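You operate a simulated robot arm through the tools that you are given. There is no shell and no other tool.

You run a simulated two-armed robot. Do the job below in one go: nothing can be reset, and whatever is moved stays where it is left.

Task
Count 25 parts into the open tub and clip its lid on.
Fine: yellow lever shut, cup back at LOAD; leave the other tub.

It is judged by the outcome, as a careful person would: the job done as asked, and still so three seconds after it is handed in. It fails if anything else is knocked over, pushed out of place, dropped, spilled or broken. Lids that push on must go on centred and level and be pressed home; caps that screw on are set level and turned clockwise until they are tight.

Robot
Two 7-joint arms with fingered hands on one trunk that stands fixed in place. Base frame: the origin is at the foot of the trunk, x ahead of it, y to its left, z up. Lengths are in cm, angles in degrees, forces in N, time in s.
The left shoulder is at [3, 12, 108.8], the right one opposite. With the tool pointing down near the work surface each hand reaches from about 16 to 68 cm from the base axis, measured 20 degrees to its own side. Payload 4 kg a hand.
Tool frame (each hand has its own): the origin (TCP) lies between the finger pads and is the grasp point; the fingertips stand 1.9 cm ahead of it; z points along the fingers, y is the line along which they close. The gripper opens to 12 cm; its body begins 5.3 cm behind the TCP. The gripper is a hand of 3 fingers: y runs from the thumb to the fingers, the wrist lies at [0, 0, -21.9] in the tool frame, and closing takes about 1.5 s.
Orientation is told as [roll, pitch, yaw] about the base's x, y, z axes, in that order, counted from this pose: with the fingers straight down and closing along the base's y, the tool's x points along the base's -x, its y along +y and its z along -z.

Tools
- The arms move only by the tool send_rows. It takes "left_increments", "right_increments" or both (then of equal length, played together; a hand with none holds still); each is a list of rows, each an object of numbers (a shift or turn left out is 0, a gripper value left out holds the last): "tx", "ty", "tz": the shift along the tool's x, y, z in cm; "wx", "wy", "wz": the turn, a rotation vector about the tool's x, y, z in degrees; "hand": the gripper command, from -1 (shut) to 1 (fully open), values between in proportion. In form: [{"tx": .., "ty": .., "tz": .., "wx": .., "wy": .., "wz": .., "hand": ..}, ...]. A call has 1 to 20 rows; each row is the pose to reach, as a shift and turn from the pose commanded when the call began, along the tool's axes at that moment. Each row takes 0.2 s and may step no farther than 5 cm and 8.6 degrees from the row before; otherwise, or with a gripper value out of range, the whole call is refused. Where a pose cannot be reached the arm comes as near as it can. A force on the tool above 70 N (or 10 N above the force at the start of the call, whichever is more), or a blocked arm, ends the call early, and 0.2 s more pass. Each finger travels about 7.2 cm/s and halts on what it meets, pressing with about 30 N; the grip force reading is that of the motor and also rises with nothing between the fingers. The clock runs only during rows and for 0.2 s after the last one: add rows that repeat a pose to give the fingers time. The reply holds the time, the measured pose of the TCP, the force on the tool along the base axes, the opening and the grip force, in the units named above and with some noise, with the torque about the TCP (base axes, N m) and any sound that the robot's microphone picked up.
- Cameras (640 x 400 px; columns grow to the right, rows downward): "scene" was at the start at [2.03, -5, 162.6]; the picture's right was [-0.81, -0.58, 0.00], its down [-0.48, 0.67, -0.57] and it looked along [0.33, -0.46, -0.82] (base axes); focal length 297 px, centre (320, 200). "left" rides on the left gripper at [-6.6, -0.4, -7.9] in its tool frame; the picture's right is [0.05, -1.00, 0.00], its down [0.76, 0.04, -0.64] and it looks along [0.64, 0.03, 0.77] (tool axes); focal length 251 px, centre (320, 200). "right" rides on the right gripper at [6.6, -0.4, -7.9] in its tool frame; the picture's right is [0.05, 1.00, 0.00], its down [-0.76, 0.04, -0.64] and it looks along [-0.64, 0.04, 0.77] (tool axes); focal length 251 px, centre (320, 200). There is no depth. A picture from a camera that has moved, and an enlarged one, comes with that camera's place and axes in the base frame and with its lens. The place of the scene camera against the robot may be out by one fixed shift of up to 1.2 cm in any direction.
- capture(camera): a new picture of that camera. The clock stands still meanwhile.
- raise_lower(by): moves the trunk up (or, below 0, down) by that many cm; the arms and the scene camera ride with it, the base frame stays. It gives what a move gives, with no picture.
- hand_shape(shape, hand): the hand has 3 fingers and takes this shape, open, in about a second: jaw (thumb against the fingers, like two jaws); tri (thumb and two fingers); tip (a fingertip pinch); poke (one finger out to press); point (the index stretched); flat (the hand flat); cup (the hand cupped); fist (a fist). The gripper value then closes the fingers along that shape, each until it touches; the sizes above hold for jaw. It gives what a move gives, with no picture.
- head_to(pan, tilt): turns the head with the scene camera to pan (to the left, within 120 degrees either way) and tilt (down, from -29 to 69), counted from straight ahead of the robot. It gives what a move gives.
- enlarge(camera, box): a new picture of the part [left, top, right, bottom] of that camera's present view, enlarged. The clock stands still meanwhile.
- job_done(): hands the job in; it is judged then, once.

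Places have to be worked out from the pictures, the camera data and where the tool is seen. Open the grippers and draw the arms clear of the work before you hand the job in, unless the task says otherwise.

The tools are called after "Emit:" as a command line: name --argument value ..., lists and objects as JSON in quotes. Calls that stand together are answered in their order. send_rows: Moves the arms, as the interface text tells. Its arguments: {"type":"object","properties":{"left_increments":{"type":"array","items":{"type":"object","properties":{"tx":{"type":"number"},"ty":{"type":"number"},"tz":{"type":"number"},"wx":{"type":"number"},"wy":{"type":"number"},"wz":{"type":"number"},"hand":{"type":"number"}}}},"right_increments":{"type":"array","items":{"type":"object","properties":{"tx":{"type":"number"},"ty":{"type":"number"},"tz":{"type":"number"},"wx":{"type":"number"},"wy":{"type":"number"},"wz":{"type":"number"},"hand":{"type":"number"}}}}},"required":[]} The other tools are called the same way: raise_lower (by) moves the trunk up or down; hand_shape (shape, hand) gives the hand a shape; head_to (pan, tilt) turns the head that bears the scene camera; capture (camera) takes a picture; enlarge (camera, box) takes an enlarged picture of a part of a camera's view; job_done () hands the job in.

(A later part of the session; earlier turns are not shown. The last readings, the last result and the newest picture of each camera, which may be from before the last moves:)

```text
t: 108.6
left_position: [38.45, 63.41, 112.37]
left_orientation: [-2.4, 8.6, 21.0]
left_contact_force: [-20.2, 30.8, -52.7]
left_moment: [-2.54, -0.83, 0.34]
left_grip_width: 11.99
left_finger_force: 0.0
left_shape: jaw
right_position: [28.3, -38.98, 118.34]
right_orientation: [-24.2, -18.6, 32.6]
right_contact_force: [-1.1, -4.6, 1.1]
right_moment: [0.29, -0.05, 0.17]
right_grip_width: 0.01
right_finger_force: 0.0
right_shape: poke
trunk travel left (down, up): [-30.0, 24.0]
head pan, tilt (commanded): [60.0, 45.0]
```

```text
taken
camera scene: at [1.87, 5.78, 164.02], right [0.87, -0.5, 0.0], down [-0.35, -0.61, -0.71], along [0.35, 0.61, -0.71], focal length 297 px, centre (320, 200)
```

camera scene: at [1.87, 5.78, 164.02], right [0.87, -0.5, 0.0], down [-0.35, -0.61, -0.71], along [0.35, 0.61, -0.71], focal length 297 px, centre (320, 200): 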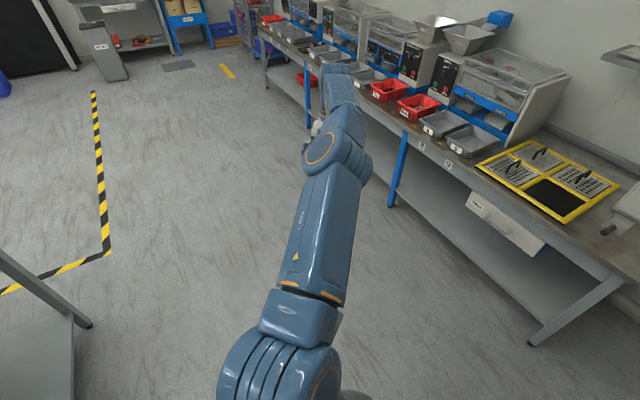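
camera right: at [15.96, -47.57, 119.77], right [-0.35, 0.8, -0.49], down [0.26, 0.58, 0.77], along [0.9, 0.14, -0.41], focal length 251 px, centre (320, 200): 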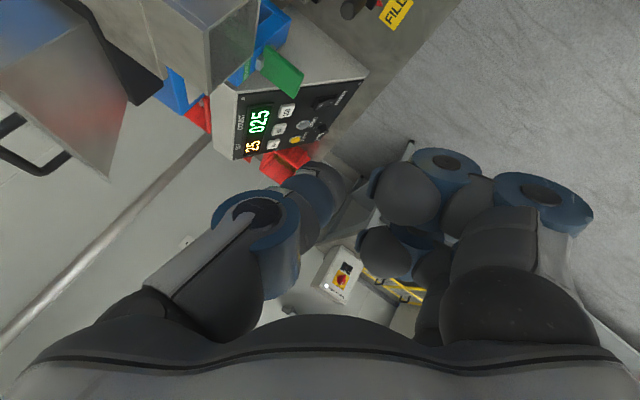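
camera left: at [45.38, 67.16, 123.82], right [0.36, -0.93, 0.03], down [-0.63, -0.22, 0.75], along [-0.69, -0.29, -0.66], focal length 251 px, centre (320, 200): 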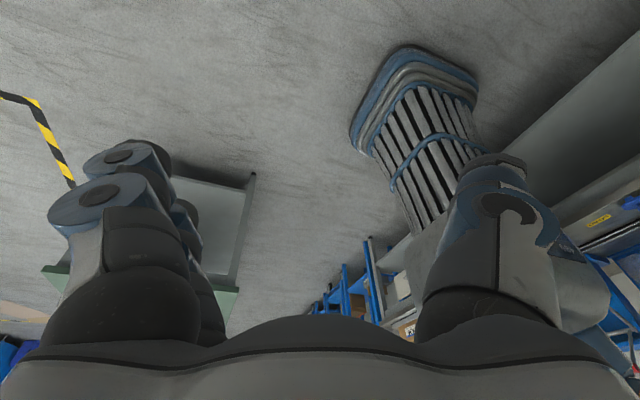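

The left arm is stretched nearly straight and jittering there. I pull the left hand in decisively towards (30,38,110).

Emit:
send_rows --left_increments '[{"tx": 1.6, "ty": -2.05, "tz": 0.45}, {"tx": 3.2, "ty": -4.1, "tz": 0.9}, {"tx": 4.8, "ty": -6.15, "tz": 1.35}, {"tx": 6.4, "ty": -8.2, "tz": 1.8}, {"tx": 8, "ty": -10.25, "tz": 2.2}, {"tx": 9.6, "ty": -12.3, "tz": 2.7}, {"tx": 11.2, "ty": -14.4, "tz": 3.1}, {"tx": 12.8, "ty": -16.4, "tz": 3.6}, {"tx": 14.4, "ty": -18.5, "tz": 4}, {"tx": 15.9, "ty": -20.5, "tz": 4.45}]'

Emit:
capture --camera "scene"

```text
t: 108.9
left_position: [43.01, 62.37, 123.09]
left_orientation: [7.3, 2.9, 7.7]
left_contact_force: [-19.0, 20.1, 5.4]
left_moment: [-0.93, -1.37, -0.57]
left_grip_width: 12.0
left_finger_force: 0.0
left_shape: jaw
right_position: [29.02, -37.05, 118.76]
right_orientation: [-23.4, -18.0, 32.6]
right_contact_force: [-1.4, 3.2, -0.5]
right_moment: [-0.25, -0.11, -0.14]
right_grip_width: 0.0
right_finger_force: 0.0
right_shape: poke
trunk travel left (down, up): [-30.0, 24.0]
head pan, tilt (commanded): [60.0, 45.0]
stopped in row 1 (left hand): the arm was blocked; the commanded pose is now the measured one
```

```text
taken
camera scene: at [2.01, 6.25, 163.94], right [0.87, -0.5, 0.0], down [-0.35, -0.61, -0.71], along [0.35, 0.61, -0.71], focal length 297 px, centre (320, 200)
```

scene: 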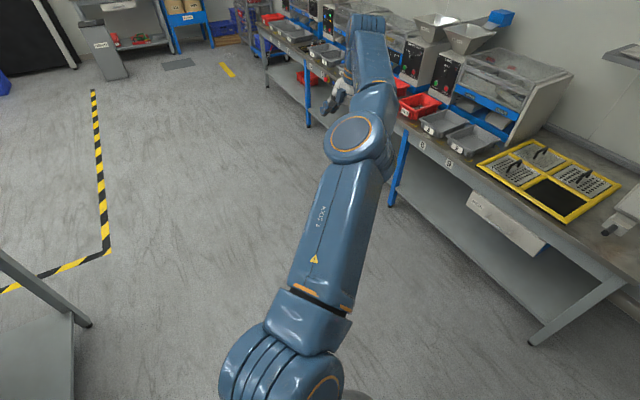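

The left arm is moving into a different configuration; I keep pulling it inwards.

Emit:
send_rows --left_increments '[{"tx": 0.8, "ty": -2.45, "tz": 0.35}, {"tx": 1.6, "ty": -4.9, "tz": 0.7}, {"tx": 2.4, "ty": -7.4, "tz": 1.0}, {"tx": 3.2, "ty": -9.9, "tz": 1.4}, {"tx": 4, "ty": -12.3, "tz": 1.7}, {"tx": 4.8, "ty": -14.8, "tz": 2.0}, {"tx": 5.6, "ty": -17.2, "tz": 2.4}, {"tx": 6.4, "ty": -19.7, "tz": 2.7}]'

Emit:
capture --camera "scene"

```text
t: 109.2
left_position: [41.14, 63.08, 123.49]
left_orientation: [4.3, 1.6, 17.9]
left_contact_force: [-9.4, -3.8, -2.0]
left_moment: [0.28, -0.83, -0.15]
left_grip_width: 12.0
left_finger_force: 0.1
left_shape: jaw
right_position: [29.05, -35.27, 119.25]
right_orientation: [-22.6, -17.6, 32.6]
right_contact_force: [-2.5, 2.1, 1.0]
right_moment: [-0.2, -0.16, -0.1]
right_grip_width: 0.01
right_finger_force: 0.2
right_shape: poke
trunk travel left (down, up): [-30.0, 24.0]
head pan, tilt (commanded): [60.0, 45.0]
stopped in row 1 (left hand): the arm was blocked; the commanded pose is now the measured one
```

```text
taken
camera scene: at [1.61, 6.19, 164.0], right [0.87, -0.5, 0.0], down [-0.35, -0.61, -0.71], along [0.35, 0.61, -0.71], focal length 297 px, centre (320, 200)
```

scene: 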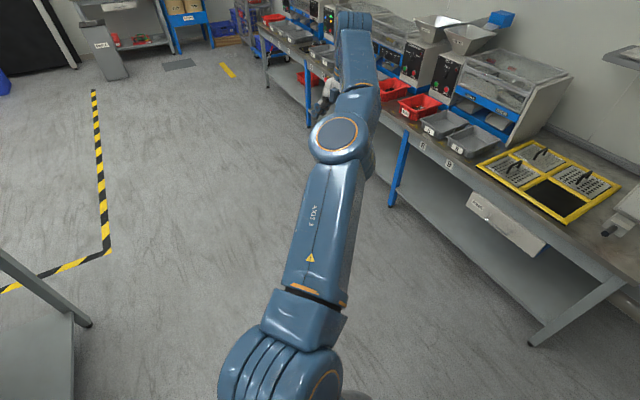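

Both arms jitter after each stop. I let time pass with a head move to see whether they come to rest.

Emit:
head_to --pan -40 --tilt 45

Emit:
capture --camera "scene"

Emit:
head_to --pan 40 --tilt 45

Emit:
capture --camera "scene"

```text
t: 111.0
left_position: [41.87, 62.6, 123.48]
left_orientation: [3.6, 1.6, 18.4]
left_contact_force: [-3.0, 0.6, -2.1]
left_moment: [-0.14, -0.15, 0.1]
left_grip_width: 11.99
left_finger_force: 0.1
left_shape: jaw
right_position: [29.49, -35.46, 119.18]
right_orientation: [-22.4, -17.6, 32.5]
right_contact_force: [-0.5, 0.9, -0.1]
right_moment: [0.01, 0.01, -0.03]
right_grip_width: 0.01
right_finger_force: 0.1
right_shape: poke
trunk travel left (down, up): [-30.0, 24.0]
head pan, tilt (commanded): [-40.0, 45.0]
```

```text
taken
camera scene: at [4.3, -6.28, 164.01], right [-0.64, -0.77, 0.0], down [-0.54, 0.45, -0.71], along [0.54, -0.45, -0.71], focal length 297 px, centre (320, 200)
```

scene: 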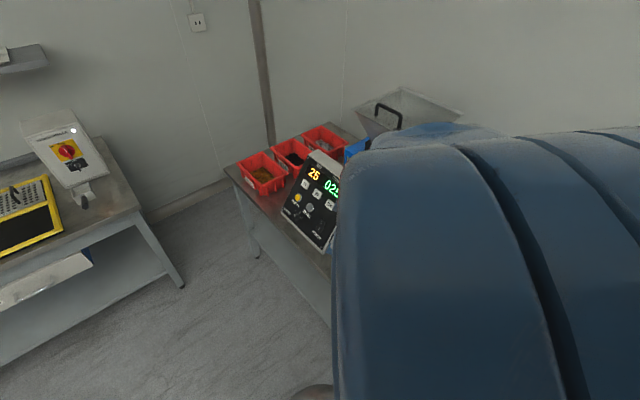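

```text
t: 112.5
left_position: [42.2, 61.12, 123.61]
left_orientation: [2.2, 2.5, 16.8]
left_contact_force: [-12.6, -11.7, 1.7]
left_moment: [1.02, -0.58, -0.05]
left_grip_width: 12.0
left_finger_force: 0.0
left_shape: jaw
right_position: [29.32, -35.71, 119.24]
right_orientation: [-22.3, -17.6, 32.7]
right_contact_force: [0.6, 0.3, 0.8]
right_moment: [0.04, 0.04, -0.03]
right_grip_width: 0.0
right_finger_force: 0.0
right_shape: poke
trunk travel left (down, up): [-30.0, 24.0]
head pan, tilt (commanded): [40.0, 45.0]
```

```text
taken
camera scene: at [3.98, 3.78, 164.08], right [0.64, -0.77, 0.0], down [-0.54, -0.45, -0.71], along [0.54, 0.46, -0.71], focal length 297 px, centre (320, 200)
```

scene: 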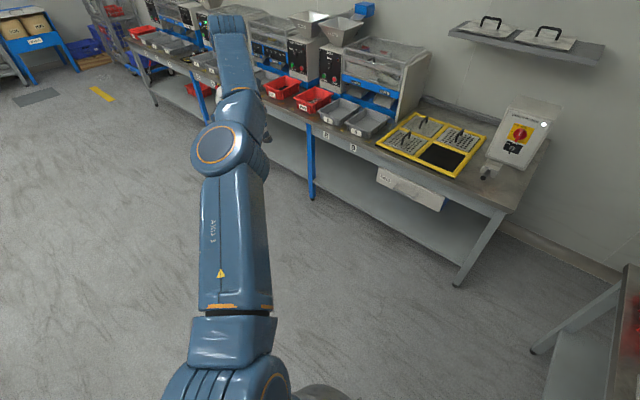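

The left arm needs to come out of its stretched pose. I tilt the left hand outward while pulling it in, in very small first steps.

Emit:
send_rows --left_increments '[{"wx": -0.6, "wy": -0.9}, {"tx": 0.3, "ty": -0.3, "tz": 0.2, "wx": -1.5, "wy": -2.2}, {"tx": 0.7, "ty": -0.6, "tz": 0.5, "wx": -3, "wy": -4.4}, {"tx": 1.4, "ty": -1.2, "tz": 1, "wx": -5, "wy": -7.4}, {"tx": 2.1, "ty": -1.9, "tz": 1.5, "wx": -8, "wy": -11.8}, {"tx": 2.8, "ty": -2.5, "tz": 2, "wx": -11, "wy": -16.2}, {"tx": 3.6, "ty": -3.1, "tz": 2.5, "wx": -14, "wy": -20.6}, {"tx": 5, "ty": -4.4, "tz": 3.5, "wx": -17, "wy": -25}]'

Emit:
capture --camera "scene"

```text
t: 112.8
left_position: [40.28, 63.65, 123.42]
left_orientation: [2.9, 1.2, 20.7]
left_contact_force: [0.1, 0.6, -0.4]
left_moment: [-0.04, 0.0, 0.02]
left_grip_width: 12.02
left_finger_force: 0.2
left_shape: jaw
right_position: [29.64, -33.47, 119.61]
right_orientation: [-21.9, -16.9, 32.5]
right_contact_force: [-0.6, 0.8, 1.1]
right_moment: [-0.02, -0.01, -0.03]
right_grip_width: 0.01
right_finger_force: 0.0
right_shape: poke
trunk travel left (down, up): [-30.0, 24.0]
head pan, tilt (commanded): [40.0, 45.0]
stopped in row 1 (left hand): the arm was blocked; the commanded pose is now the measured one
```

```text
taken
camera scene: at [4.02, 4.45, 163.99], right [0.64, -0.77, 0.0], down [-0.54, -0.46, -0.71], along [0.54, 0.45, -0.71], focal length 297 px, centre (320, 200)
```

scene: 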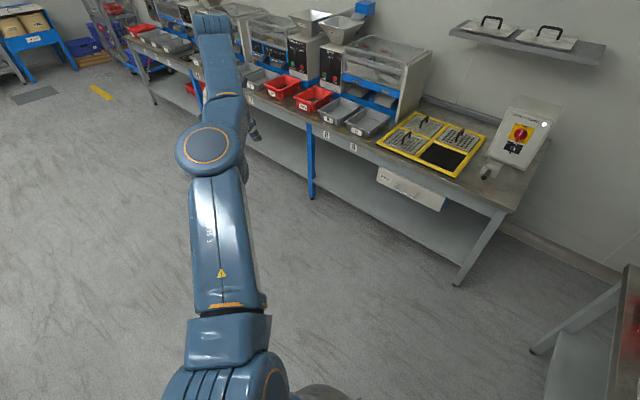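

Both hands shift +2 cm in y at every call and the left arm then hits its reach limit. I pull the left hand in with the largest allowed steps straight towards its shoulder.

Emit:
send_rows --left_increments '[{"tx": 3.5, "ty": -2.3, "tz": 2.4}, {"tx": 7, "ty": -4.6, "tz": 4.8}, {"tx": 10.4, "ty": -6.9, "tz": 7.2}, {"tx": 13, "ty": -9, "tz": 8.5}, {"tx": 14, "ty": -12, "tz": 8.5}]'

Emit:
capture --camera "scene"

```text
t: 113.2
left_position: [40.05, 64.66, 122.93]
left_orientation: [3.6, 0.2, 20.6]
left_contact_force: [1.2, -1.1, 0.2]
left_moment: [0.05, 0.09, 0.02]
left_grip_width: 11.99
left_finger_force: 0.1
left_shape: jaw
right_position: [30.28, -32.02, 119.81]
right_orientation: [-21.0, -16.6, 32.3]
right_contact_force: [-0.2, 0.2, -0.2]
right_moment: [0.0, 0.02, -0.01]
right_grip_width: 0.0
right_finger_force: 0.0
right_shape: poke
trunk travel left (down, up): [-30.0, 24.0]
head pan, tilt (commanded): [40.0, 45.0]
stopped in row 1 (left hand): the arm was blocked; the commanded pose is now the measured one
```

```text
taken
camera scene: at [4.39, 3.88, 164.0], right [0.64, -0.77, 0.0], down [-0.54, -0.45, -0.71], along [0.54, 0.45, -0.71], focal length 297 px, centre (320, 200)
```

scene: 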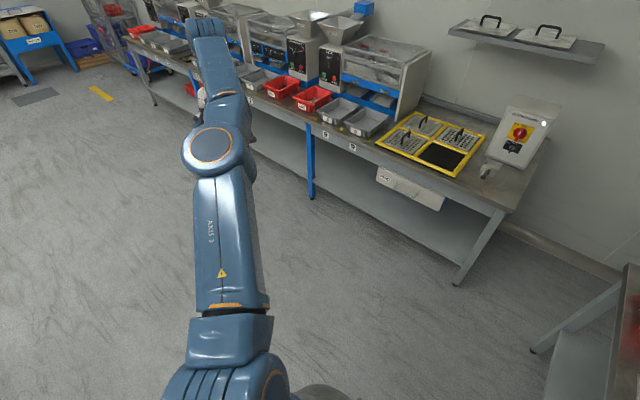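

I try a small trunk move, which carries the arms rigidly, to see whether that clears the sway.

Emit:
raise_lower --by 2

Emit:
capture --camera "scene"

```text
t: 113.5
left_position: [39.04, 65.19, 122.94]
left_orientation: [6.8, 2.7, 16.5]
left_contact_force: [-16.7, 30.2, -7.8]
left_moment: [-1.66, -0.51, -0.31]
left_grip_width: 12.01
left_finger_force: 0.0
left_shape: jaw
right_position: [30.19, -30.29, 120.23]
right_orientation: [-19.8, -16.5, 31.4]
right_contact_force: [0.9, -3.3, -0.9]
right_moment: [0.23, 0.02, 0.11]
right_grip_width: 0.0
right_finger_force: 0.1
right_shape: poke
trunk travel left (down, up): [-30.3, 23.7]
head pan, tilt (commanded): [40.0, 45.0]
stopped: the arm was blocked; the commanded pose is now the measured one
```

```text
taken
camera scene: at [3.97, 4.0, 164.31], right [0.64, -0.77, 0.0], down [-0.54, -0.45, -0.71], along [0.54, 0.45, -0.71], focal length 297 px, centre (320, 200)
```

scene: 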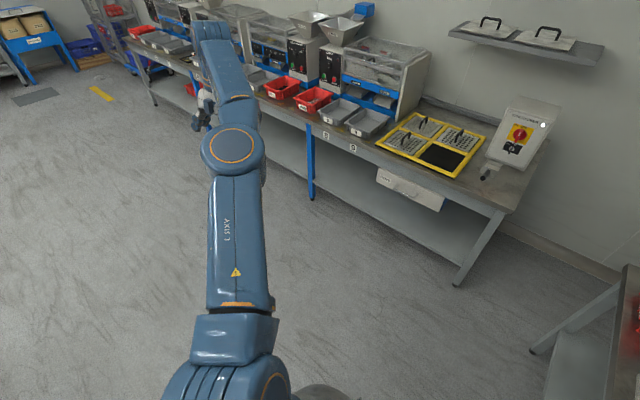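

I turn the head fully away to the left and up, to give the right elbow as much room as possible, and then look at the state.

Emit:
head_to --pan 118 --tilt 0

Emit:
capture --camera "right"

Emit:
capture --camera "left"

```text
t: 115.0
left_position: [42.72, 62.75, 123.84]
left_orientation: [4.7, -0.1, 15.9]
left_contact_force: [16.4, -8.5, -0.4]
left_moment: [0.63, 1.25, 0.3]
left_grip_width: 11.98
left_finger_force: 0.0
left_shape: jaw
right_position: [30.77, -30.81, 119.81]
right_orientation: [-19.3, -16.4, 31.3]
right_contact_force: [2.7, -3.7, -1.9]
right_moment: [0.21, 0.14, 0.13]
right_grip_width: 0.0
right_finger_force: 0.0
right_shape: poke
trunk travel left (down, up): [-30.3, 23.7]
head pan, tilt (commanded): [118.0, 0.0]
```

```text
taken
camera right: at [22.29, -33.2, 125.23], right [-0.45, 0.83, -0.33], down [0.35, 0.51, 0.79], along [0.82, 0.24, -0.52], focal length 251 px, centre (320, 200)
```

right: 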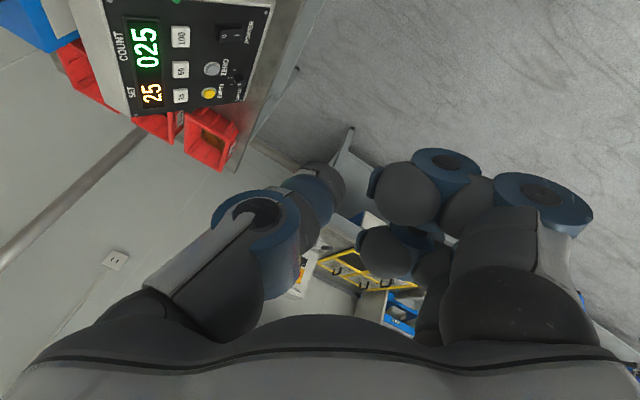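

```text
taken
camera left: at [49.34, 63.48, 131.74], right [0.22, -0.97, -0.08], down [-0.73, -0.22, 0.64], along [-0.64, -0.08, -0.76], focal length 251 px, centre (320, 200)
```

left: 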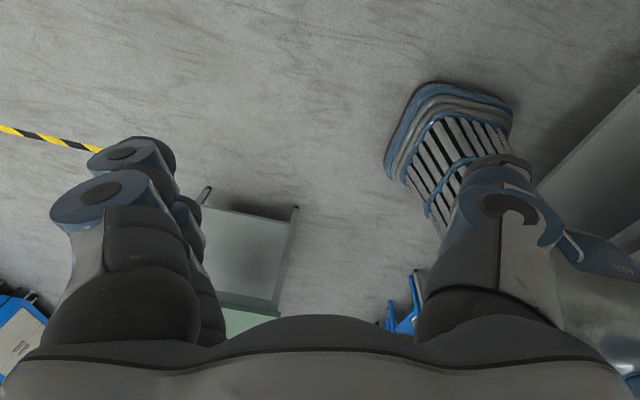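

The left arm drifts inwards while only the head moves. I let it relax with several head moves.

Emit:
head_to --pan 60 --tilt 0

Emit:
head_to --pan 118 --tilt 20

Emit:
head_to --pan 60 --tilt 45

Emit:
capture --camera "scene"

```text
t: 116.3
left_position: [39.28, 64.0, 123.8]
left_orientation: [8.9, 5.0, 21.5]
left_contact_force: [-39.0, -12.9, -16.0]
left_moment: [0.61, -2.34, 0.22]
left_grip_width: 11.98
left_finger_force: 0.0
left_shape: jaw
right_position: [31.17, -31.39, 119.55]
right_orientation: [-18.6, -16.4, 31.1]
right_contact_force: [2.5, -3.8, -0.4]
right_moment: [0.33, 0.14, 0.09]
right_grip_width: 0.0
right_finger_force: 0.0
right_shape: poke
trunk travel left (down, up): [-30.3, 23.7]
head pan, tilt (commanded): [60.0, 0.0]
```

```text
t: 117.5
left_position: [43.35, 61.37, 124.61]
left_orientation: [7.5, 1.3, 9.5]
left_contact_force: [39.2, -29.0, 11.8]
left_moment: [2.25, 2.93, 0.22]
left_grip_width: 11.98
left_finger_force: 0.2
left_shape: jaw
right_position: [30.02, -29.43, 120.43]
right_orientation: [-19.7, -16.6, 31.6]
right_contact_force: [-2.6, 5.3, 0.4]
right_moment: [-0.33, -0.12, -0.17]
right_grip_width: 0.01
right_finger_force: 0.0
right_shape: poke
trunk travel left (down, up): [-30.3, 23.7]
head pan, tilt (commanded): [118.0, 20.0]
```

```text
t: 118.8
left_position: [41.22, 63.58, 124.34]
left_orientation: [9.6, 3.8, 8.9]
left_contact_force: [-29.7, 10.5, 8.8]
left_moment: [-0.38, -1.9, -0.78]
left_grip_width: 12.0
left_finger_force: 0.0
left_shape: jaw
right_position: [30.05, -29.49, 120.29]
right_orientation: [-19.7, -16.6, 31.7]
right_contact_force: [-2.8, 3.9, 3.0]
right_moment: [-0.29, -0.1, -0.14]
right_grip_width: 0.02
right_finger_force: 0.1
right_shape: poke
trunk travel left (down, up): [-30.3, 23.7]
head pan, tilt (commanded): [60.0, 45.0]
```

```text
taken
camera scene: at [1.63, 6.69, 164.28], right [0.87, -0.5, 0.0], down [-0.35, -0.62, -0.7], along [0.35, 0.61, -0.71], focal length 297 px, centre (320, 200)
```

scene: 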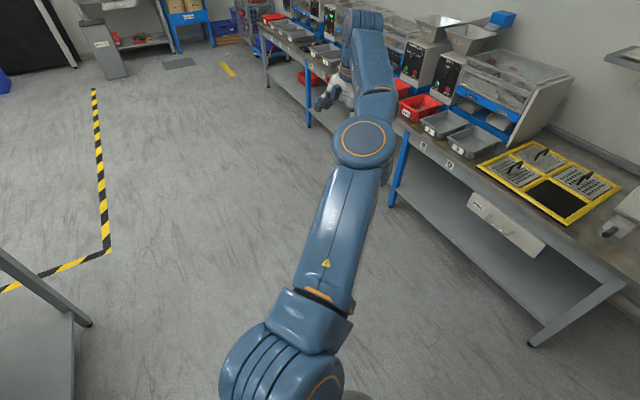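

The left arm chatters at its limit and the right is folded by the head. I command both together away from these spots with large first steps: the left inwards, the right outwards and rolling back to the known good orientation.

Emit:
send_rows --left_increments '[{"tx": 3.3, "ty": -3.0, "tz": 2.0}, {"tx": 6.6, "ty": -6.0, "tz": 4.0}, {"tx": 9.5, "ty": -9.5, "tz": 6}, {"tx": 11, "ty": -13.5, "tz": 7}, {"tx": 12, "ty": -17, "tz": 8}]' --right_increments '[{"tx": 1.6, "ty": -4.0, "tz": 2.0, "wx": 6.66, "wy": 4.19, "wz": -1.5}, {"tx": 2.8, "ty": -7.5, "tz": 4.0, "wx": 13.3, "wy": 8.4, "wz": -3}, {"tx": 4.2, "ty": -11, "tz": 6, "wx": 20, "wy": 12.6, "wz": -4.5}, {"tx": 5.2, "ty": -13.5, "tz": 7, "wx": 25.6, "wy": 16.1, "wz": -5.8}, {"tx": 5.2, "ty": -13.5, "tz": 7, "wx": 25.6, "wy": 16.1, "wz": -5.8}]'

Emit:
capture --camera "scene"

```text
t: 119.3
left_position: [41.2, 66.34, 123.74]
left_orientation: [7.1, -2.6, 15.1]
left_contact_force: [1.4, 0.4, -1.3]
left_moment: [-0.02, 0.03, 0.03]
left_grip_width: 11.98
left_finger_force: 0.1
left_shape: jaw
right_position: [31.78, -31.62, 119.88]
right_orientation: [-27.8, -11.7, 32.4]
right_contact_force: [-0.5, 1.3, -0.6]
right_moment: [-0.06, -0.02, -0.05]
right_grip_width: 0.0
right_finger_force: 0.0
right_shape: poke
trunk travel left (down, up): [-30.3, 23.7]
head pan, tilt (commanded): [60.0, 45.0]
stopped in row 2 (left hand): the arm was blocked; the commanded pose is now the measured one
```

```text
taken
camera scene: at [1.91, 6.5, 164.27], right [0.87, -0.5, 0.0], down [-0.35, -0.62, -0.7], along [0.35, 0.61, -0.71], focal length 297 px, centre (320, 200)
```

scene: 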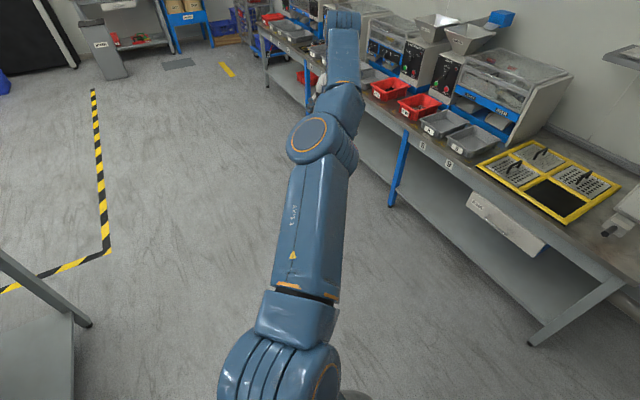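

The right hand moved as asked this time; only the left stops the call. I repeat with both, continuing the right hand outwards to the good orientation.

Emit:
send_rows --left_increments '[{"tx": 3.4, "ty": -2.9, "tz": 1.5}, {"tx": 6.8, "ty": -5.8, "tz": 3.0}, {"tx": 10, "ty": -9, "tz": 4.5}, {"tx": 12, "ty": -13, "tz": 5.5}, {"tx": 13, "ty": -17, "tz": 6}]' --right_increments '[{"tx": 1.9, "ty": -3.4, "tz": 2.5, "wx": 5.9, "wy": 4.0, "wz": -1.1}, {"tx": 3.9, "ty": -6.8, "tz": 4.9, "wx": 11.7, "wy": 8.1, "wz": -2.3}, {"tx": 5.8, "ty": -10.2, "tz": 7.4, "wx": 17.6, "wy": 12.1, "wz": -3.4}, {"tx": 5.8, "ty": -10.2, "tz": 7.4, "wx": 17.6, "wy": 12.1, "wz": -3.4}, {"tx": 5.8, "ty": -10.2, "tz": 7.4, "wx": 17.6, "wy": 12.1, "wz": -3.4}]'

Emit:
capture --camera "scene"

```text
t: 119.6
left_position: [40.7, 66.89, 123.67]
left_orientation: [8.1, -3.1, 15.1]
left_contact_force: [1.3, -0.6, -1.3]
left_moment: [0.08, 0.1, 0.02]
left_grip_width: 11.99
left_finger_force: 0.0
left_shape: jaw
right_position: [32.4, -31.95, 119.2]
right_orientation: [-29.5, -9.9, 32.0]
right_contact_force: [0.0, 0.1, -0.5]
right_moment: [-0.04, 0.02, -0.01]
right_grip_width: 0.01
right_finger_force: 0.1
right_shape: poke
trunk travel left (down, up): [-30.3, 23.7]
head pan, tilt (commanded): [60.0, 45.0]
stopped in row 1 (left hand): the arm was blocked; the commanded pose is now the measured one
```

```text
taken
camera scene: at [2.23, 5.52, 164.31], right [0.87, -0.5, 0.0], down [-0.36, -0.61, -0.71], along [0.35, 0.61, -0.71], focal length 297 px, centre (320, 200)
```

scene: 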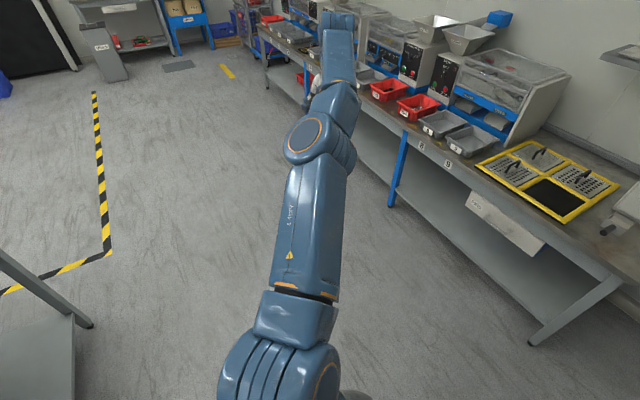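

The right arm now follows commands. I try the left alone with tiny inward steps.

Emit:
send_rows --left_increments '[{"tx": 0.05, "ty": -0.05}, {"tx": 0.1, "ty": -0.1, "tz": 0.05}, {"tx": 0.2, "ty": -0.2, "tz": 0.1}, {"tx": 0.35, "ty": -0.35, "tz": 0.2}, {"tx": 0.6, "ty": -0.6, "tz": 0.3}, {"tx": 1.0, "ty": -1.0, "tz": 0.5}, {"tx": 1.5, "ty": -1.5, "tz": 0.8}, {"tx": 2.2, "ty": -2.2, "tz": 1.1}, {"tx": 3, "ty": -3, "tz": 1.5}, {"tx": 4, "ty": -4, "tz": 2}, {"tx": 5, "ty": -5.5, "tz": 2.5}, {"tx": 6, "ty": -7, "tz": 3}]'

```text
t: 119.9
left_position: [41.54, 67.12, 124.87]
left_orientation: [12.1, -3.3, 9.8]
left_contact_force: [19.4, -15.2, 17.4]
left_moment: [1.02, 1.34, 0.26]
left_grip_width: 12.01
left_finger_force: 0.0
left_shape: jaw
right_position: [32.27, -30.12, 118.99]
right_orientation: [-27.8, -10.0, 30.6]
right_contact_force: [-0.6, 2.3, -0.7]
right_moment: [-0.16, 0.03, -0.07]
right_grip_width: 0.02
right_finger_force: 0.1
right_shape: poke
trunk travel left (down, up): [-30.3, 23.7]
head pan, tilt (commanded): [60.0, 45.0]
stopped in row 1 (left hand): the arm was blocked; the commanded pose is now the measured one
```

My reading is that the trunk sways about +1.9 cm in y at each call start, and the straight left arm would have to bend abruptly. I let the left target move along with that sway first and then bend it in gradually.

Emit:
send_rows --left_increments '[{"tx": -0.32, "ty": 1.83, "tz": 0.41}, {"tx": -0.32, "ty": 1.83, "tz": 0.41}, {"tx": -0.27, "ty": 1.78, "tz": 0.43}, {"tx": -0.14, "ty": 1.64, "tz": 0.5}, {"tx": 0.08, "ty": 1.4, "tz": 0.61}, {"tx": 0.4, "ty": 1.08, "tz": 0.77}, {"tx": 0.79, "ty": 0.66, "tz": 0.96}, {"tx": 1.31, "ty": 0.12, "tz": 1.22}, {"tx": 1.9, "ty": -0.5, "tz": 1.51}, {"tx": 2.55, "ty": -1.19, "tz": 1.83}, {"tx": 3.27, "ty": -1.94, "tz": 2.19}, {"tx": 4.25, "ty": -2.97, "tz": 2.67}, {"tx": 5.56, "ty": -4.34, "tz": 3.32}, {"tx": 7.2, "ty": -6.06, "tz": 4.12}, {"tx": 8.8, "ty": -7.8, "tz": 4.9}]'

```text
t: 120.3
left_position: [39.54, 68.31, 123.82]
left_orientation: [11.5, -0.8, 8.4]
left_contact_force: [1.6, -0.4, -0.5]
left_moment: [0.03, 0.15, 0.0]
left_grip_width: 12.0
left_finger_force: 0.0
left_shape: jaw
left hand out of reach, approached as far as the arm can: row 1, 2
right_position: [31.97, -28.13, 118.08]
right_orientation: [-23.9, -10.8, 28.6]
right_contact_force: [-0.3, 0.3, 0.5]
right_moment: [-0.01, -0.01, -0.02]
right_grip_width: 0.0
right_finger_force: 0.1
right_shape: poke
trunk travel left (down, up): [-30.3, 23.7]
head pan, tilt (commanded): [60.0, 45.0]
stopped in row 2 (left hand): the arm was blocked; the commanded pose is now the measured one
```

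The right arm seems to be in a reachable region again. I command it to the start-like posture (tool down near (42,-44,120)).

Emit:
send_rows --right_increments '[{"tx": -0.3, "ty": -3.6, "tz": 1.2, "wx": -4.1, "wy": 3.3, "wz": 5.2}, {"tx": -0.6, "ty": -7.2, "tz": 2.4, "wx": -8.2, "wy": 6.5, "wz": 10.3}, {"tx": -0.9, "ty": -10.7, "tz": 3.6, "wx": -12.4, "wy": 9.8, "wz": 15.5}, {"tx": -1.2, "ty": -14.3, "tz": 4.8, "wx": -16.5, "wy": 13, "wz": 20.6}, {"tx": -1.48, "ty": -17.9, "tz": 6, "wx": -20.6, "wy": 16.3, "wz": 25.8}, {"tx": -1.48, "ty": -17.9, "tz": 6, "wx": -20.6, "wy": 16.3, "wz": 25.8}]'

```text
t: 120.7
left_position: [40.46, 68.3, 124.89]
left_orientation: [13.4, -1.2, 5.0]
left_contact_force: [15.2, -18.1, 5.6]
left_moment: [1.12, 1.0, 0.34]
left_grip_width: 11.99
left_finger_force: 0.0
left_shape: jaw
right_position: [32.99, -27.62, 118.92]
right_orientation: [-25.1, -9.4, 26.8]
right_contact_force: [0.9, 2.3, -0.8]
right_moment: [-0.09, 0.05, -0.04]
right_grip_width: 0.0
right_finger_force: 0.1
right_shape: poke
trunk travel left (down, up): [-30.3, 23.7]
head pan, tilt (commanded): [60.0, 45.0]
stopped in row 1 (left hand): the arm was blocked; the commanded pose is now the measured one
```

The left hand slowly tilts outward by itself, which relieves the stretch. I command that tilt explicitly with big rotation steps.

Emit:
send_rows --left_increments '[{"wx": -6.5, "wy": -5.3, "tx": 0.8, "ty": -1.0, "tz": 0.5}, {"wx": -13, "wy": -10.6, "tx": 1.6, "ty": -2, "tz": 1}, {"wx": -19.5, "wy": -15.9, "tx": 2.4, "ty": -3, "tz": 1.5}, {"wx": -26, "wy": -21.2, "tx": 3.2, "ty": -4, "tz": 2}, {"wx": -32, "wy": -26, "tx": 4, "ty": -5, "tz": 2.5}, {"wx": -32, "wy": -26, "tx": 5, "ty": -7, "tz": 3}]'

```text
t: 121.0
left_position: [37.24, 69.73, 121.63]
left_orientation: [11.2, -1.2, 8.3]
left_contact_force: [-18.6, 7.6, -9.5]
left_moment: [-0.21, -1.44, -0.27]
left_grip_width: 11.99
left_finger_force: 0.2
left_shape: jaw
right_position: [32.79, -26.31, 118.51]
right_orientation: [-24.9, -9.1, 25.4]
right_contact_force: [-0.2, 1.6, -0.1]
right_moment: [-0.13, -0.02, -0.06]
right_grip_width: 0.0
right_finger_force: 0.1
right_shape: poke
trunk travel left (down, up): [-30.3, 23.7]
head pan, tilt (commanded): [60.0, 45.0]
stopped in row 1 (left hand): the arm was blocked; the commanded pose is now the measured one
```

I look straight ahead and down to see both arms near the body.

Emit:
head_to --pan 10 --tilt 40

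Emit:
capture --camera "scene"

Emit:
enlarge --camera "scene" --box '[0, 390, 640, 400]'

Emit:
enlarge --camera "scene" --box '[600, 0, 640, 400]'

```text
t: 122.2
left_position: [38.13, 69.12, 121.96]
left_orientation: [11.5, -1.5, 7.1]
left_contact_force: [-16.3, 4.9, -9.5]
left_moment: [0.07, -1.19, -0.31]
left_grip_width: 11.97
left_finger_force: 0.0
left_shape: jaw
right_position: [32.53, -26.41, 118.71]
right_orientation: [-25.1, -9.2, 25.4]
right_contact_force: [-0.8, 2.1, 1.3]
right_moment: [-0.14, -0.03, -0.03]
right_grip_width: 0.0
right_finger_force: 0.1
right_shape: poke
trunk travel left (down, up): [-30.3, 23.7]
head pan, tilt (commanded): [10.0, 40.0]
```

```text
taken
camera scene: at [6.19, 0.3, 165.03], right [0.18, -0.98, 0.0], down [-0.63, -0.11, -0.77], along [0.75, 0.13, -0.64], focal length 297 px, centre (320, 200)
```

scene: 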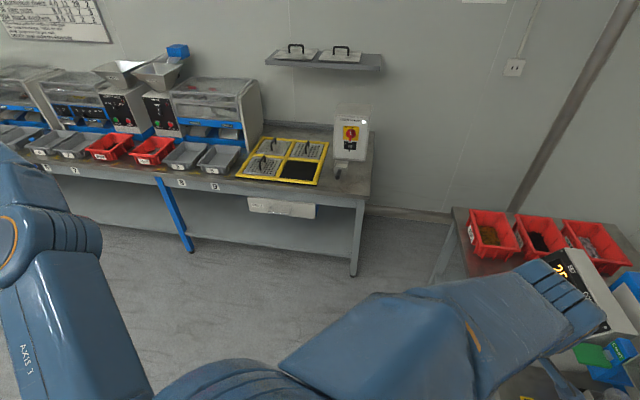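

```text
1.00 times, centred on (320, 395) of scene (not enlarged: the box is as wide or as high as the picture)
camera zoom: at [6.19, 0.3, 165.03], right [0.18, -0.98, 0.0], down [-0.63, -0.11, -0.77], along [0.75, 0.13, -0.64], focal length 297 px, centre (320, 5)
```

zoom: 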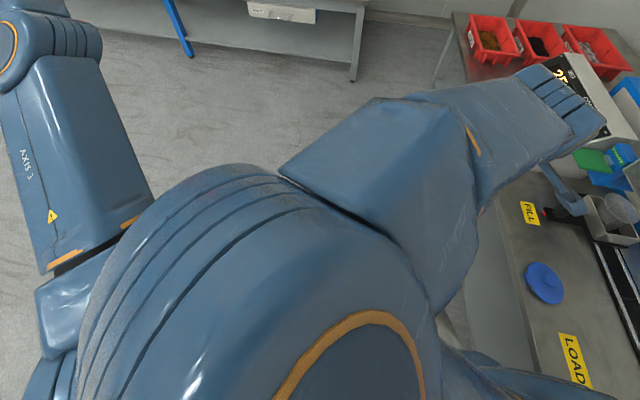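

```text
1.00 times, centred on (620, 200) of scene (not enlarged: the box is as wide or as high as the picture)
camera zoom: at [6.19, 0.3, 165.03], right [0.18, -0.98, 0.0], down [-0.63, -0.11, -0.77], along [0.75, 0.13, -0.64], focal length 297 px, centre (20, 200)
```

zoom: 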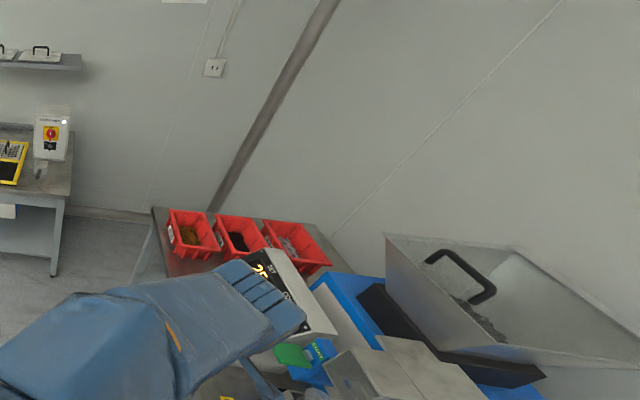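

Now it is clear: the right elbow has swung in front of the chest and pushes against the left upper arm. I drive the right hand outwards with the rotation that previously put the elbow out to the right.

Emit:
send_rows --right_increments '[{"tx": 0.68, "ty": -3.8, "tz": 2.77, "wx": 3.5, "wy": -2.7, "wz": -7.15}, {"tx": 1.4, "ty": -7.6, "tz": 5.5, "wx": 7, "wy": -5.4, "wz": -14.3}, {"tx": 2.0, "ty": -11.4, "tz": 8.3, "wx": 10.5, "wy": -8, "wz": -21.4}, {"tx": 2.7, "ty": -15.2, "tz": 11, "wx": 14, "wy": -10.7, "wz": -28.5}, {"tx": 2.7, "ty": -15.2, "tz": 11, "wx": 16.5, "wy": -12.6, "wz": -33.5}]'

Emit:
enlarge --camera "scene" --box '[0, 390, 640, 400]'

```text
t: 122.5
left_position: [37.51, 70.76, 121.55]
left_orientation: [11.4, -1.1, 6.4]
left_contact_force: [0.5, 0.5, -0.6]
left_moment: [0.02, 0.01, -0.01]
left_grip_width: 11.99
left_finger_force: 0.0
left_shape: jaw
right_position: [33.06, -26.07, 118.29]
right_orientation: [-26.9, -8.7, 28.2]
right_contact_force: [0.5, 0.6, 0.4]
right_moment: [-0.03, -0.01, -0.01]
right_grip_width: 0.0
right_finger_force: 0.0
right_shape: poke
trunk travel left (down, up): [-30.3, 23.7]
head pan, tilt (commanded): [10.0, 40.0]
stopped in row 1 (left hand): the arm was blocked; the commanded pose is now the measured one
```

```text
1.00 times, centred on (320, 395) of scene (not enlarged: the box is as wide or as high as the picture)
camera zoom: at [6.16, 0.55, 165.02], right [0.17, -0.98, 0.0], down [-0.63, -0.11, -0.77], along [0.75, 0.13, -0.64], focal length 297 px, centre (320, 5)
```

zoom: 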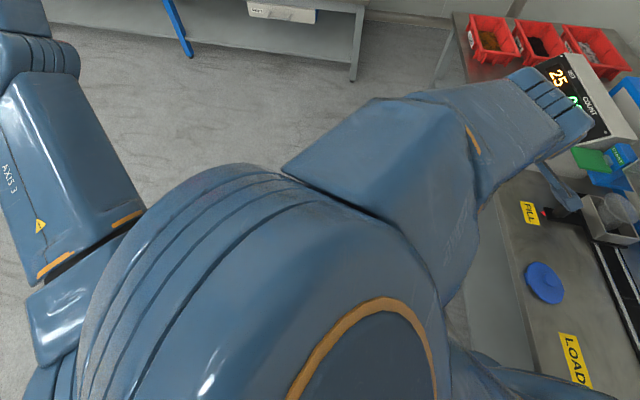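

The right elbow presses on the left upper arm from inside. I lower the left hand so that its upper arm drops out from under the right elbow.

Emit:
send_rows --left_increments '[{"tz": 3, "ty": 0.6}, {"tz": 6, "ty": 1}, {"tz": 10, "ty": 1}, {"tz": 14, "ty": 1}, {"tz": 18, "ty": 0}, {"tz": 22, "ty": -2}, {"tz": 25, "ty": -4}]'

Emit:
enlarge --camera "scene" --box '[0, 390, 640, 400]'

```text
t: 122.8
left_position: [42.59, 68.48, 124.74]
left_orientation: [18.5, -2.2, -7.0]
left_contact_force: [6.4, 4.4, 11.5]
left_moment: [0.0, 0.6, -0.21]
left_grip_width: 11.99
left_finger_force: 0.1
left_shape: jaw
right_position: [32.69, -24.63, 117.98]
right_orientation: [-25.6, -8.5, 26.1]
right_contact_force: [-1.8, 4.2, 1.5]
right_moment: [-0.29, -0.12, -0.08]
right_grip_width: 0.0
right_finger_force: 0.0
right_shape: poke
trunk travel left (down, up): [-30.3, 23.7]
head pan, tilt (commanded): [10.0, 40.0]
stopped in row 1 (left hand): the arm was blocked; the commanded pose is now the measured one
```

```text
1.00 times, centred on (320, 395) of scene (not enlarged: the box is as wide or as high as the picture)
camera zoom: at [5.87, 0.78, 165.06], right [0.18, -0.98, 0.0], down [-0.63, -0.12, -0.77], along [0.76, 0.13, -0.64], focal length 297 px, centre (320, 5)
```

zoom: 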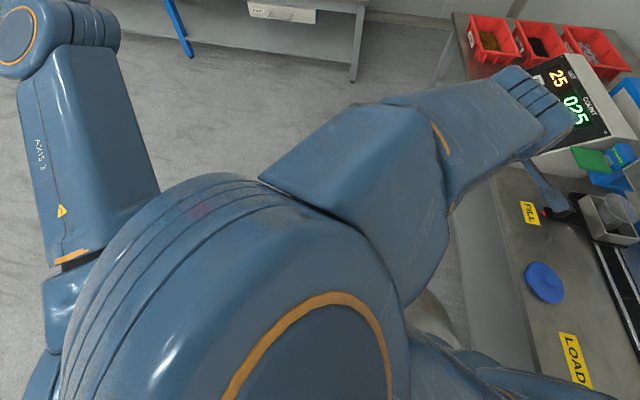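

With nothing commanded, the right elbow drifts further left. I command the right hand outward again with the roll direction that worked before, and watch the elbow.

Emit:
send_rows --right_increments '[{"tx": 0.7, "ty": -4.07, "tz": 2.39, "wx": 7.7, "wy": 2.35, "wz": -2.6}, {"tx": 1.4, "ty": -8.1, "tz": 4.8, "wx": 15.4, "wy": 4.7, "wz": -5.2}, {"tx": 2.1, "ty": -12.2, "tz": 7.2, "wx": 19.2, "wy": 5.9, "wz": -6.5}, {"tx": 2.8, "ty": -16.3, "tz": 9.6, "wx": 19.2, "wy": 5.9, "wz": -6.5}]'

Emit:
enlarge --camera "scene" --box '[0, 390, 640, 400]'

```text
t: 123.2
left_position: [38.65, 72.7, 122.19]
left_orientation: [16.2, -0.7, -2.5]
left_contact_force: [0.0, 2.5, -1.8]
left_moment: [-0.11, -0.02, -0.02]
left_grip_width: 11.98
left_finger_force: 0.0
left_shape: jaw
right_position: [33.49, -23.82, 117.71]
right_orientation: [-29.1, -7.3, 26.8]
right_contact_force: [-0.2, 0.9, 0.1]
right_moment: [-0.06, -0.03, -0.04]
right_grip_width: 0.0
right_finger_force: 0.1
right_shape: poke
trunk travel left (down, up): [-30.3, 23.7]
head pan, tilt (commanded): [10.0, 40.0]
stopped in row 1 (left hand): the arm was blocked; the commanded pose is now the measured one
```

```text
1.00 times, centred on (320, 395) of scene (not enlarged: the box is as wide or as high as the picture)
camera zoom: at [5.87, 1.64, 165.01], right [0.17, -0.98, 0.01], down [-0.63, -0.12, -0.77], along [0.76, 0.13, -0.64], focal length 297 px, centre (320, 5)
```

zoom: 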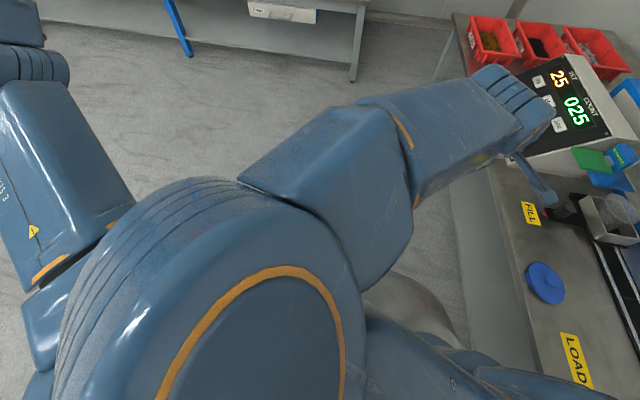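

That direction sends the elbow further left. I test the opposite: yaw back towards zero while moving the hand forward and outward.

Emit:
send_rows --right_increments '[{"tx": -2.42, "ty": -3.38, "tz": 2.23, "wx": 1.07, "wy": 4.05, "wz": 7.28}, {"tx": -4.8, "ty": -6.8, "tz": 4.5, "wx": 2.1, "wy": 8.1, "wz": 14.6}, {"tx": -7.2, "ty": -10.1, "tz": 6.7, "wx": 3.2, "wy": 12.2, "wz": 21.8}, {"tx": -7.2, "ty": -10.1, "tz": 6.7, "wx": 3.6, "wy": 13.5, "wz": 24.5}]'

Emit:
enlarge --camera "scene" --box '[0, 390, 640, 400]'

```text
t: 123.5
left_position: [39.38, 71.51, 124.25]
left_orientation: [19.6, 0.5, -6.8]
left_contact_force: [6.4, -0.3, 10.5]
left_moment: [-0.2, 0.47, 0.19]
left_grip_width: 11.99
left_finger_force: 0.2
left_shape: jaw
right_position: [35.81, -23.43, 117.81]
right_orientation: [-29.9, -7.5, 24.7]
right_contact_force: [0.2, -0.5, -0.1]
right_moment: [-0.06, 0.01, 0.01]
right_grip_width: 0.0
right_finger_force: 0.2
right_shape: poke
trunk travel left (down, up): [-30.3, 23.7]
head pan, tilt (commanded): [10.0, 40.0]
stopped in row 1 (left hand): the arm was blocked; the commanded pose is now the measured one
```

```text
1.00 times, centred on (320, 395) of scene (not enlarged: the box is as wide or as high as the picture)
camera zoom: at [6.77, -0.25, 165.0], right [0.17, -0.98, 0.0], down [-0.64, -0.11, -0.76], along [0.75, 0.13, -0.65], focal length 297 px, centre (320, 5)
```

zoom: 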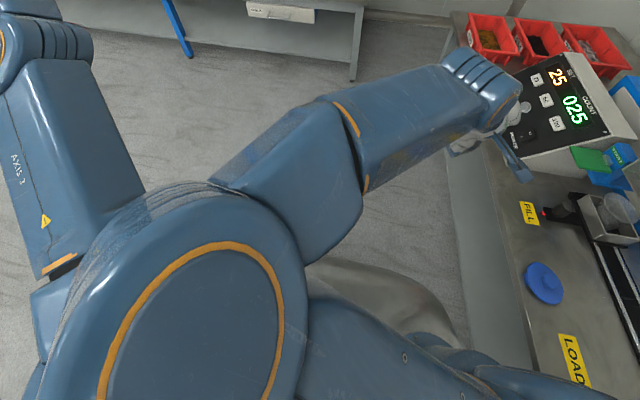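

The hand does follow forward motion. Extending the arm straight ahead should draw the elbow out from the chest, so I move the right hand in +x with large steps.

Emit:
send_rows --right_increments '[{"tx": -4.1, "ty": -1.8, "tz": 1.8}, {"tx": -8.2, "ty": -3.6, "tz": 3.6}, {"tx": -12.3, "ty": -5.4, "tz": 5.4}, {"tx": -16.4, "ty": -7.2, "tz": 7.2}, {"tx": -20, "ty": -9, "tz": 9}]'

Emit:
enlarge --camera "scene" --box '[0, 390, 640, 400]'

```text
t: 123.8
left_position: [36.91, 72.78, 122.12]
left_orientation: [16.3, 0.9, -5.3]
left_contact_force: [-11.6, 3.9, -11.3]
left_moment: [0.15, -1.02, -0.3]
left_grip_width: 11.99
left_finger_force: 0.1
left_shape: jaw
right_position: [37.54, -20.57, 118.22]
right_orientation: [-30.8, -7.5, 25.6]
right_contact_force: [-0.2, 2.3, 0.4]
right_moment: [-0.15, -0.05, -0.03]
right_grip_width: 0.0
right_finger_force: 0.0
right_shape: poke
trunk travel left (down, up): [-30.3, 23.7]
head pan, tilt (commanded): [10.0, 40.0]
stopped in row 1 (left hand): the arm was blocked; the commanded pose is now the measured one
```

```text
1.00 times, centred on (320, 395) of scene (not enlarged: the box is as wide or as high as the picture)
camera zoom: at [6.12, 0.57, 165.02], right [0.17, -0.98, 0.0], down [-0.63, -0.11, -0.77], along [0.75, 0.13, -0.64], focal length 297 px, centre (320, 5)
```

zoom: 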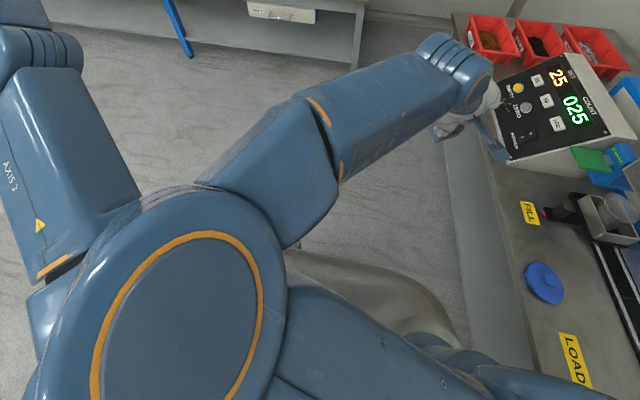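

The arm stretches forward step by step. I keep pulling forward and outward.

Emit:
send_rows --right_increments '[{"tx": -2.6, "ty": -3.6, "tz": 2.3}, {"tx": -5.2, "ty": -7.2, "tz": 4.6}, {"tx": -7.8, "ty": -10.8, "tz": 6.9}, {"tx": -10.4, "ty": -14.4, "tz": 9.2}]'

Emit:
send_rows --right_increments '[{"tx": -2.6, "ty": -3.6, "tz": 2.3}, {"tx": -5.2, "ty": -7.2, "tz": 4.6}, {"tx": -7.8, "ty": -10.8, "tz": 6.9}, {"tx": -10.4, "ty": -14.4, "tz": 9.2}]'

Emit:
enlarge --camera "scene" --box '[0, 390, 640, 400]'

```text
t: 124.8
left_position: [37.17, 72.31, 121.97]
left_orientation: [16.4, 1.2, -5.3]
left_contact_force: [-12.5, 2.9, -10.5]
left_moment: [0.16, -0.98, -0.26]
left_grip_width: 12.0
left_finger_force: 0.1
left_shape: jaw
right_position: [54.68, -31.05, 119.21]
right_orientation: [-30.9, -7.7, 26.2]
right_contact_force: [-0.6, 1.1, 0.9]
right_moment: [-0.06, -0.07, 0.03]
right_grip_width: 0.0
right_finger_force: 0.0
right_shape: poke
trunk travel left (down, up): [-30.3, 23.7]
head pan, tilt (commanded): [10.0, 40.0]
```

```text
t: 125.8
left_position: [37.02, 72.42, 122.05]
left_orientation: [16.4, 1.1, -5.3]
left_contact_force: [-13.2, 2.7, -10.9]
left_moment: [0.09, -1.02, -0.28]
left_grip_width: 12.0
left_finger_force: 0.1
left_shape: jaw
right_position: [55.16, -31.67, 120.13]
right_orientation: [-30.8, -7.6, 26.3]
right_contact_force: [-1.5, 0.5, 0.2]
right_moment: [-0.04, -0.05, 0.02]
right_grip_width: 0.0
right_finger_force: 0.0
right_shape: poke
right hand out of reach, approached as far as the arm can: row 1, 2, 3, 4
trunk travel left (down, up): [-30.3, 23.7]
head pan, tilt (commanded): [10.0, 40.0]
```

```text
1.00 times, centred on (320, 395) of scene (not enlarged: the box is as wide or as high as the picture)
camera zoom: at [6.23, 0.13, 165.03], right [0.17, -0.98, 0.0], down [-0.63, -0.11, -0.77], along [0.75, 0.13, -0.64], focal length 297 px, centre (320, 5)
```

zoom: 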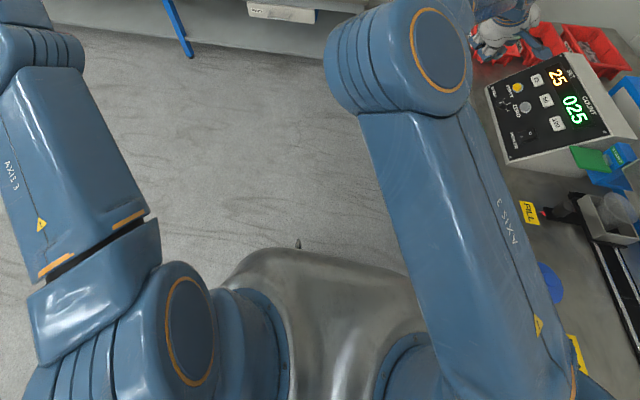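

Both calls went through: the right arm has swung free to the front. Now I bring the left hand back in gradually.

Emit:
send_rows --left_increments '[{"tx": 0, "ty": -0.1, "tz": 0.0}, {"tx": 0, "ty": -0.3, "tz": 0.03}, {"tx": -0.02, "ty": -0.8, "tz": 0.08}, {"tx": -0.03, "ty": -1.6, "tz": 0.15}, {"tx": -0.05, "ty": -2.7, "tz": 0.25}, {"tx": -0.08, "ty": -4.0, "tz": 0.38}, {"tx": -0.1, "ty": -5.9, "tz": 0.55}, {"tx": -0.15, "ty": -8.1, "tz": 0.75}, {"tx": -0.2, "ty": -10.8, "tz": 1.0}, {"tx": -0.25, "ty": -13.5, "tz": 1.25}, {"tx": -0.3, "ty": -16.2, "tz": 1.5}, {"tx": -0.35, "ty": -19, "tz": 1.75}, {"tx": -0.4, "ty": -21.5, "tz": 2.0}, {"tx": -0.5, "ty": -24.2, "tz": 2.25}, {"tx": -0.5, "ty": -26.9, "tz": 2.5}]'

Emit:
capture --camera "scene"

```text
t: 126.4
left_position: [39.3, 73.57, 125.62]
left_orientation: [25.0, 3.2, -15.4]
left_contact_force: [15.8, -7.8, 12.7]
left_moment: [-0.25, 1.2, 0.61]
left_grip_width: 12.0
left_finger_force: 0.0
left_shape: jaw
right_position: [54.89, -28.69, 120.47]
right_orientation: [-31.3, -7.6, 26.2]
right_contact_force: [0.5, 1.4, 0.8]
right_moment: [-0.07, 0.05, -0.08]
right_grip_width: 0.01
right_finger_force: 0.1
right_shape: poke
trunk travel left (down, up): [-30.3, 23.7]
head pan, tilt (commanded): [10.0, 40.0]
stopped in row 2 (left hand): the arm was blocked; the commanded pose is now the measured one
```

```text
taken
camera scene: at [5.86, 1.14, 165.03], right [0.17, -0.98, 0.01], down [-0.63, -0.12, -0.77], along [0.76, 0.13, -0.64], focal length 297 px, centre (320, 200)
```

scene: 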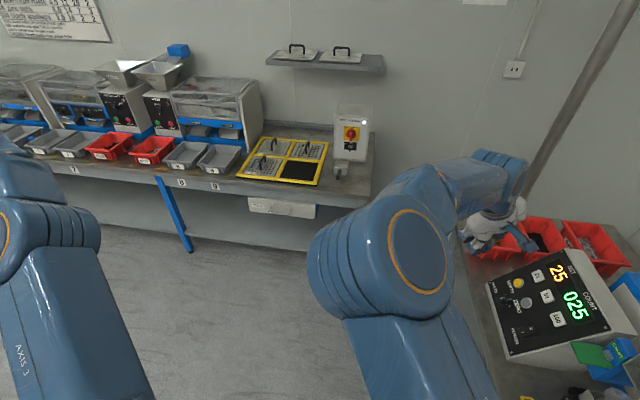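

The left arm is still stretched up and out. Lowering the hand shortens the reach, so I try it going down gradually.

Emit:
send_rows --left_increments '[{"ty": -0.1, "tz": 0.2}, {"ty": -0.25, "tz": 0.5}, {"ty": -0.45, "tz": 1}, {"ty": -0.8, "tz": 1.8}, {"ty": -1.25, "tz": 2.8}, {"ty": -1.8, "tz": 4}, {"ty": -2.4, "tz": 5.5}, {"ty": -3.2, "tz": 7.2}, {"ty": -4, "tz": 9}, {"ty": -5, "tz": 11}, {"ty": -6, "tz": 13}, {"ty": -7.5, "tz": 15}, {"ty": -9.5, "tz": 17}, {"ty": -11.5, "tz": 19}]'

Emit:
capture --camera "scene"

```text
t: 126.9
left_position: [42.07, 72.6, 125.16]
left_orientation: [23.8, 1.9, -18.0]
left_contact_force: [2.8, -0.5, 0.2]
left_moment: [0.04, 0.26, 0.1]
left_grip_width: 12.01
left_finger_force: 0.1
left_shape: jaw
right_position: [55.32, -27.0, 120.15]
right_orientation: [-30.9, -7.6, 26.4]
right_contact_force: [-0.6, -0.4, -1.4]
right_moment: [0.02, -0.01, 0.02]
right_grip_width: 0.0
right_finger_force: 0.0
right_shape: poke
trunk travel left (down, up): [-30.3, 23.7]
head pan, tilt (commanded): [10.0, 40.0]
stopped in row 2 (left hand): the arm was blocked; the commanded pose is now the measured one
```

```text
taken
camera scene: at [6.31, 0.44, 165.02], right [0.17, -0.98, 0.0], down [-0.63, -0.11, -0.77], along [0.75, 0.13, -0.64], focal length 297 px, centre (320, 200)
```

scene: 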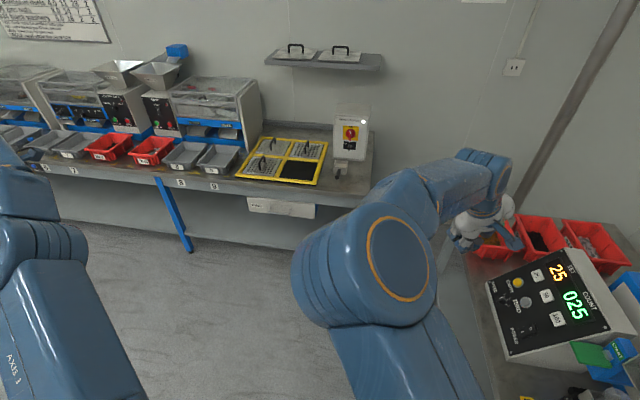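

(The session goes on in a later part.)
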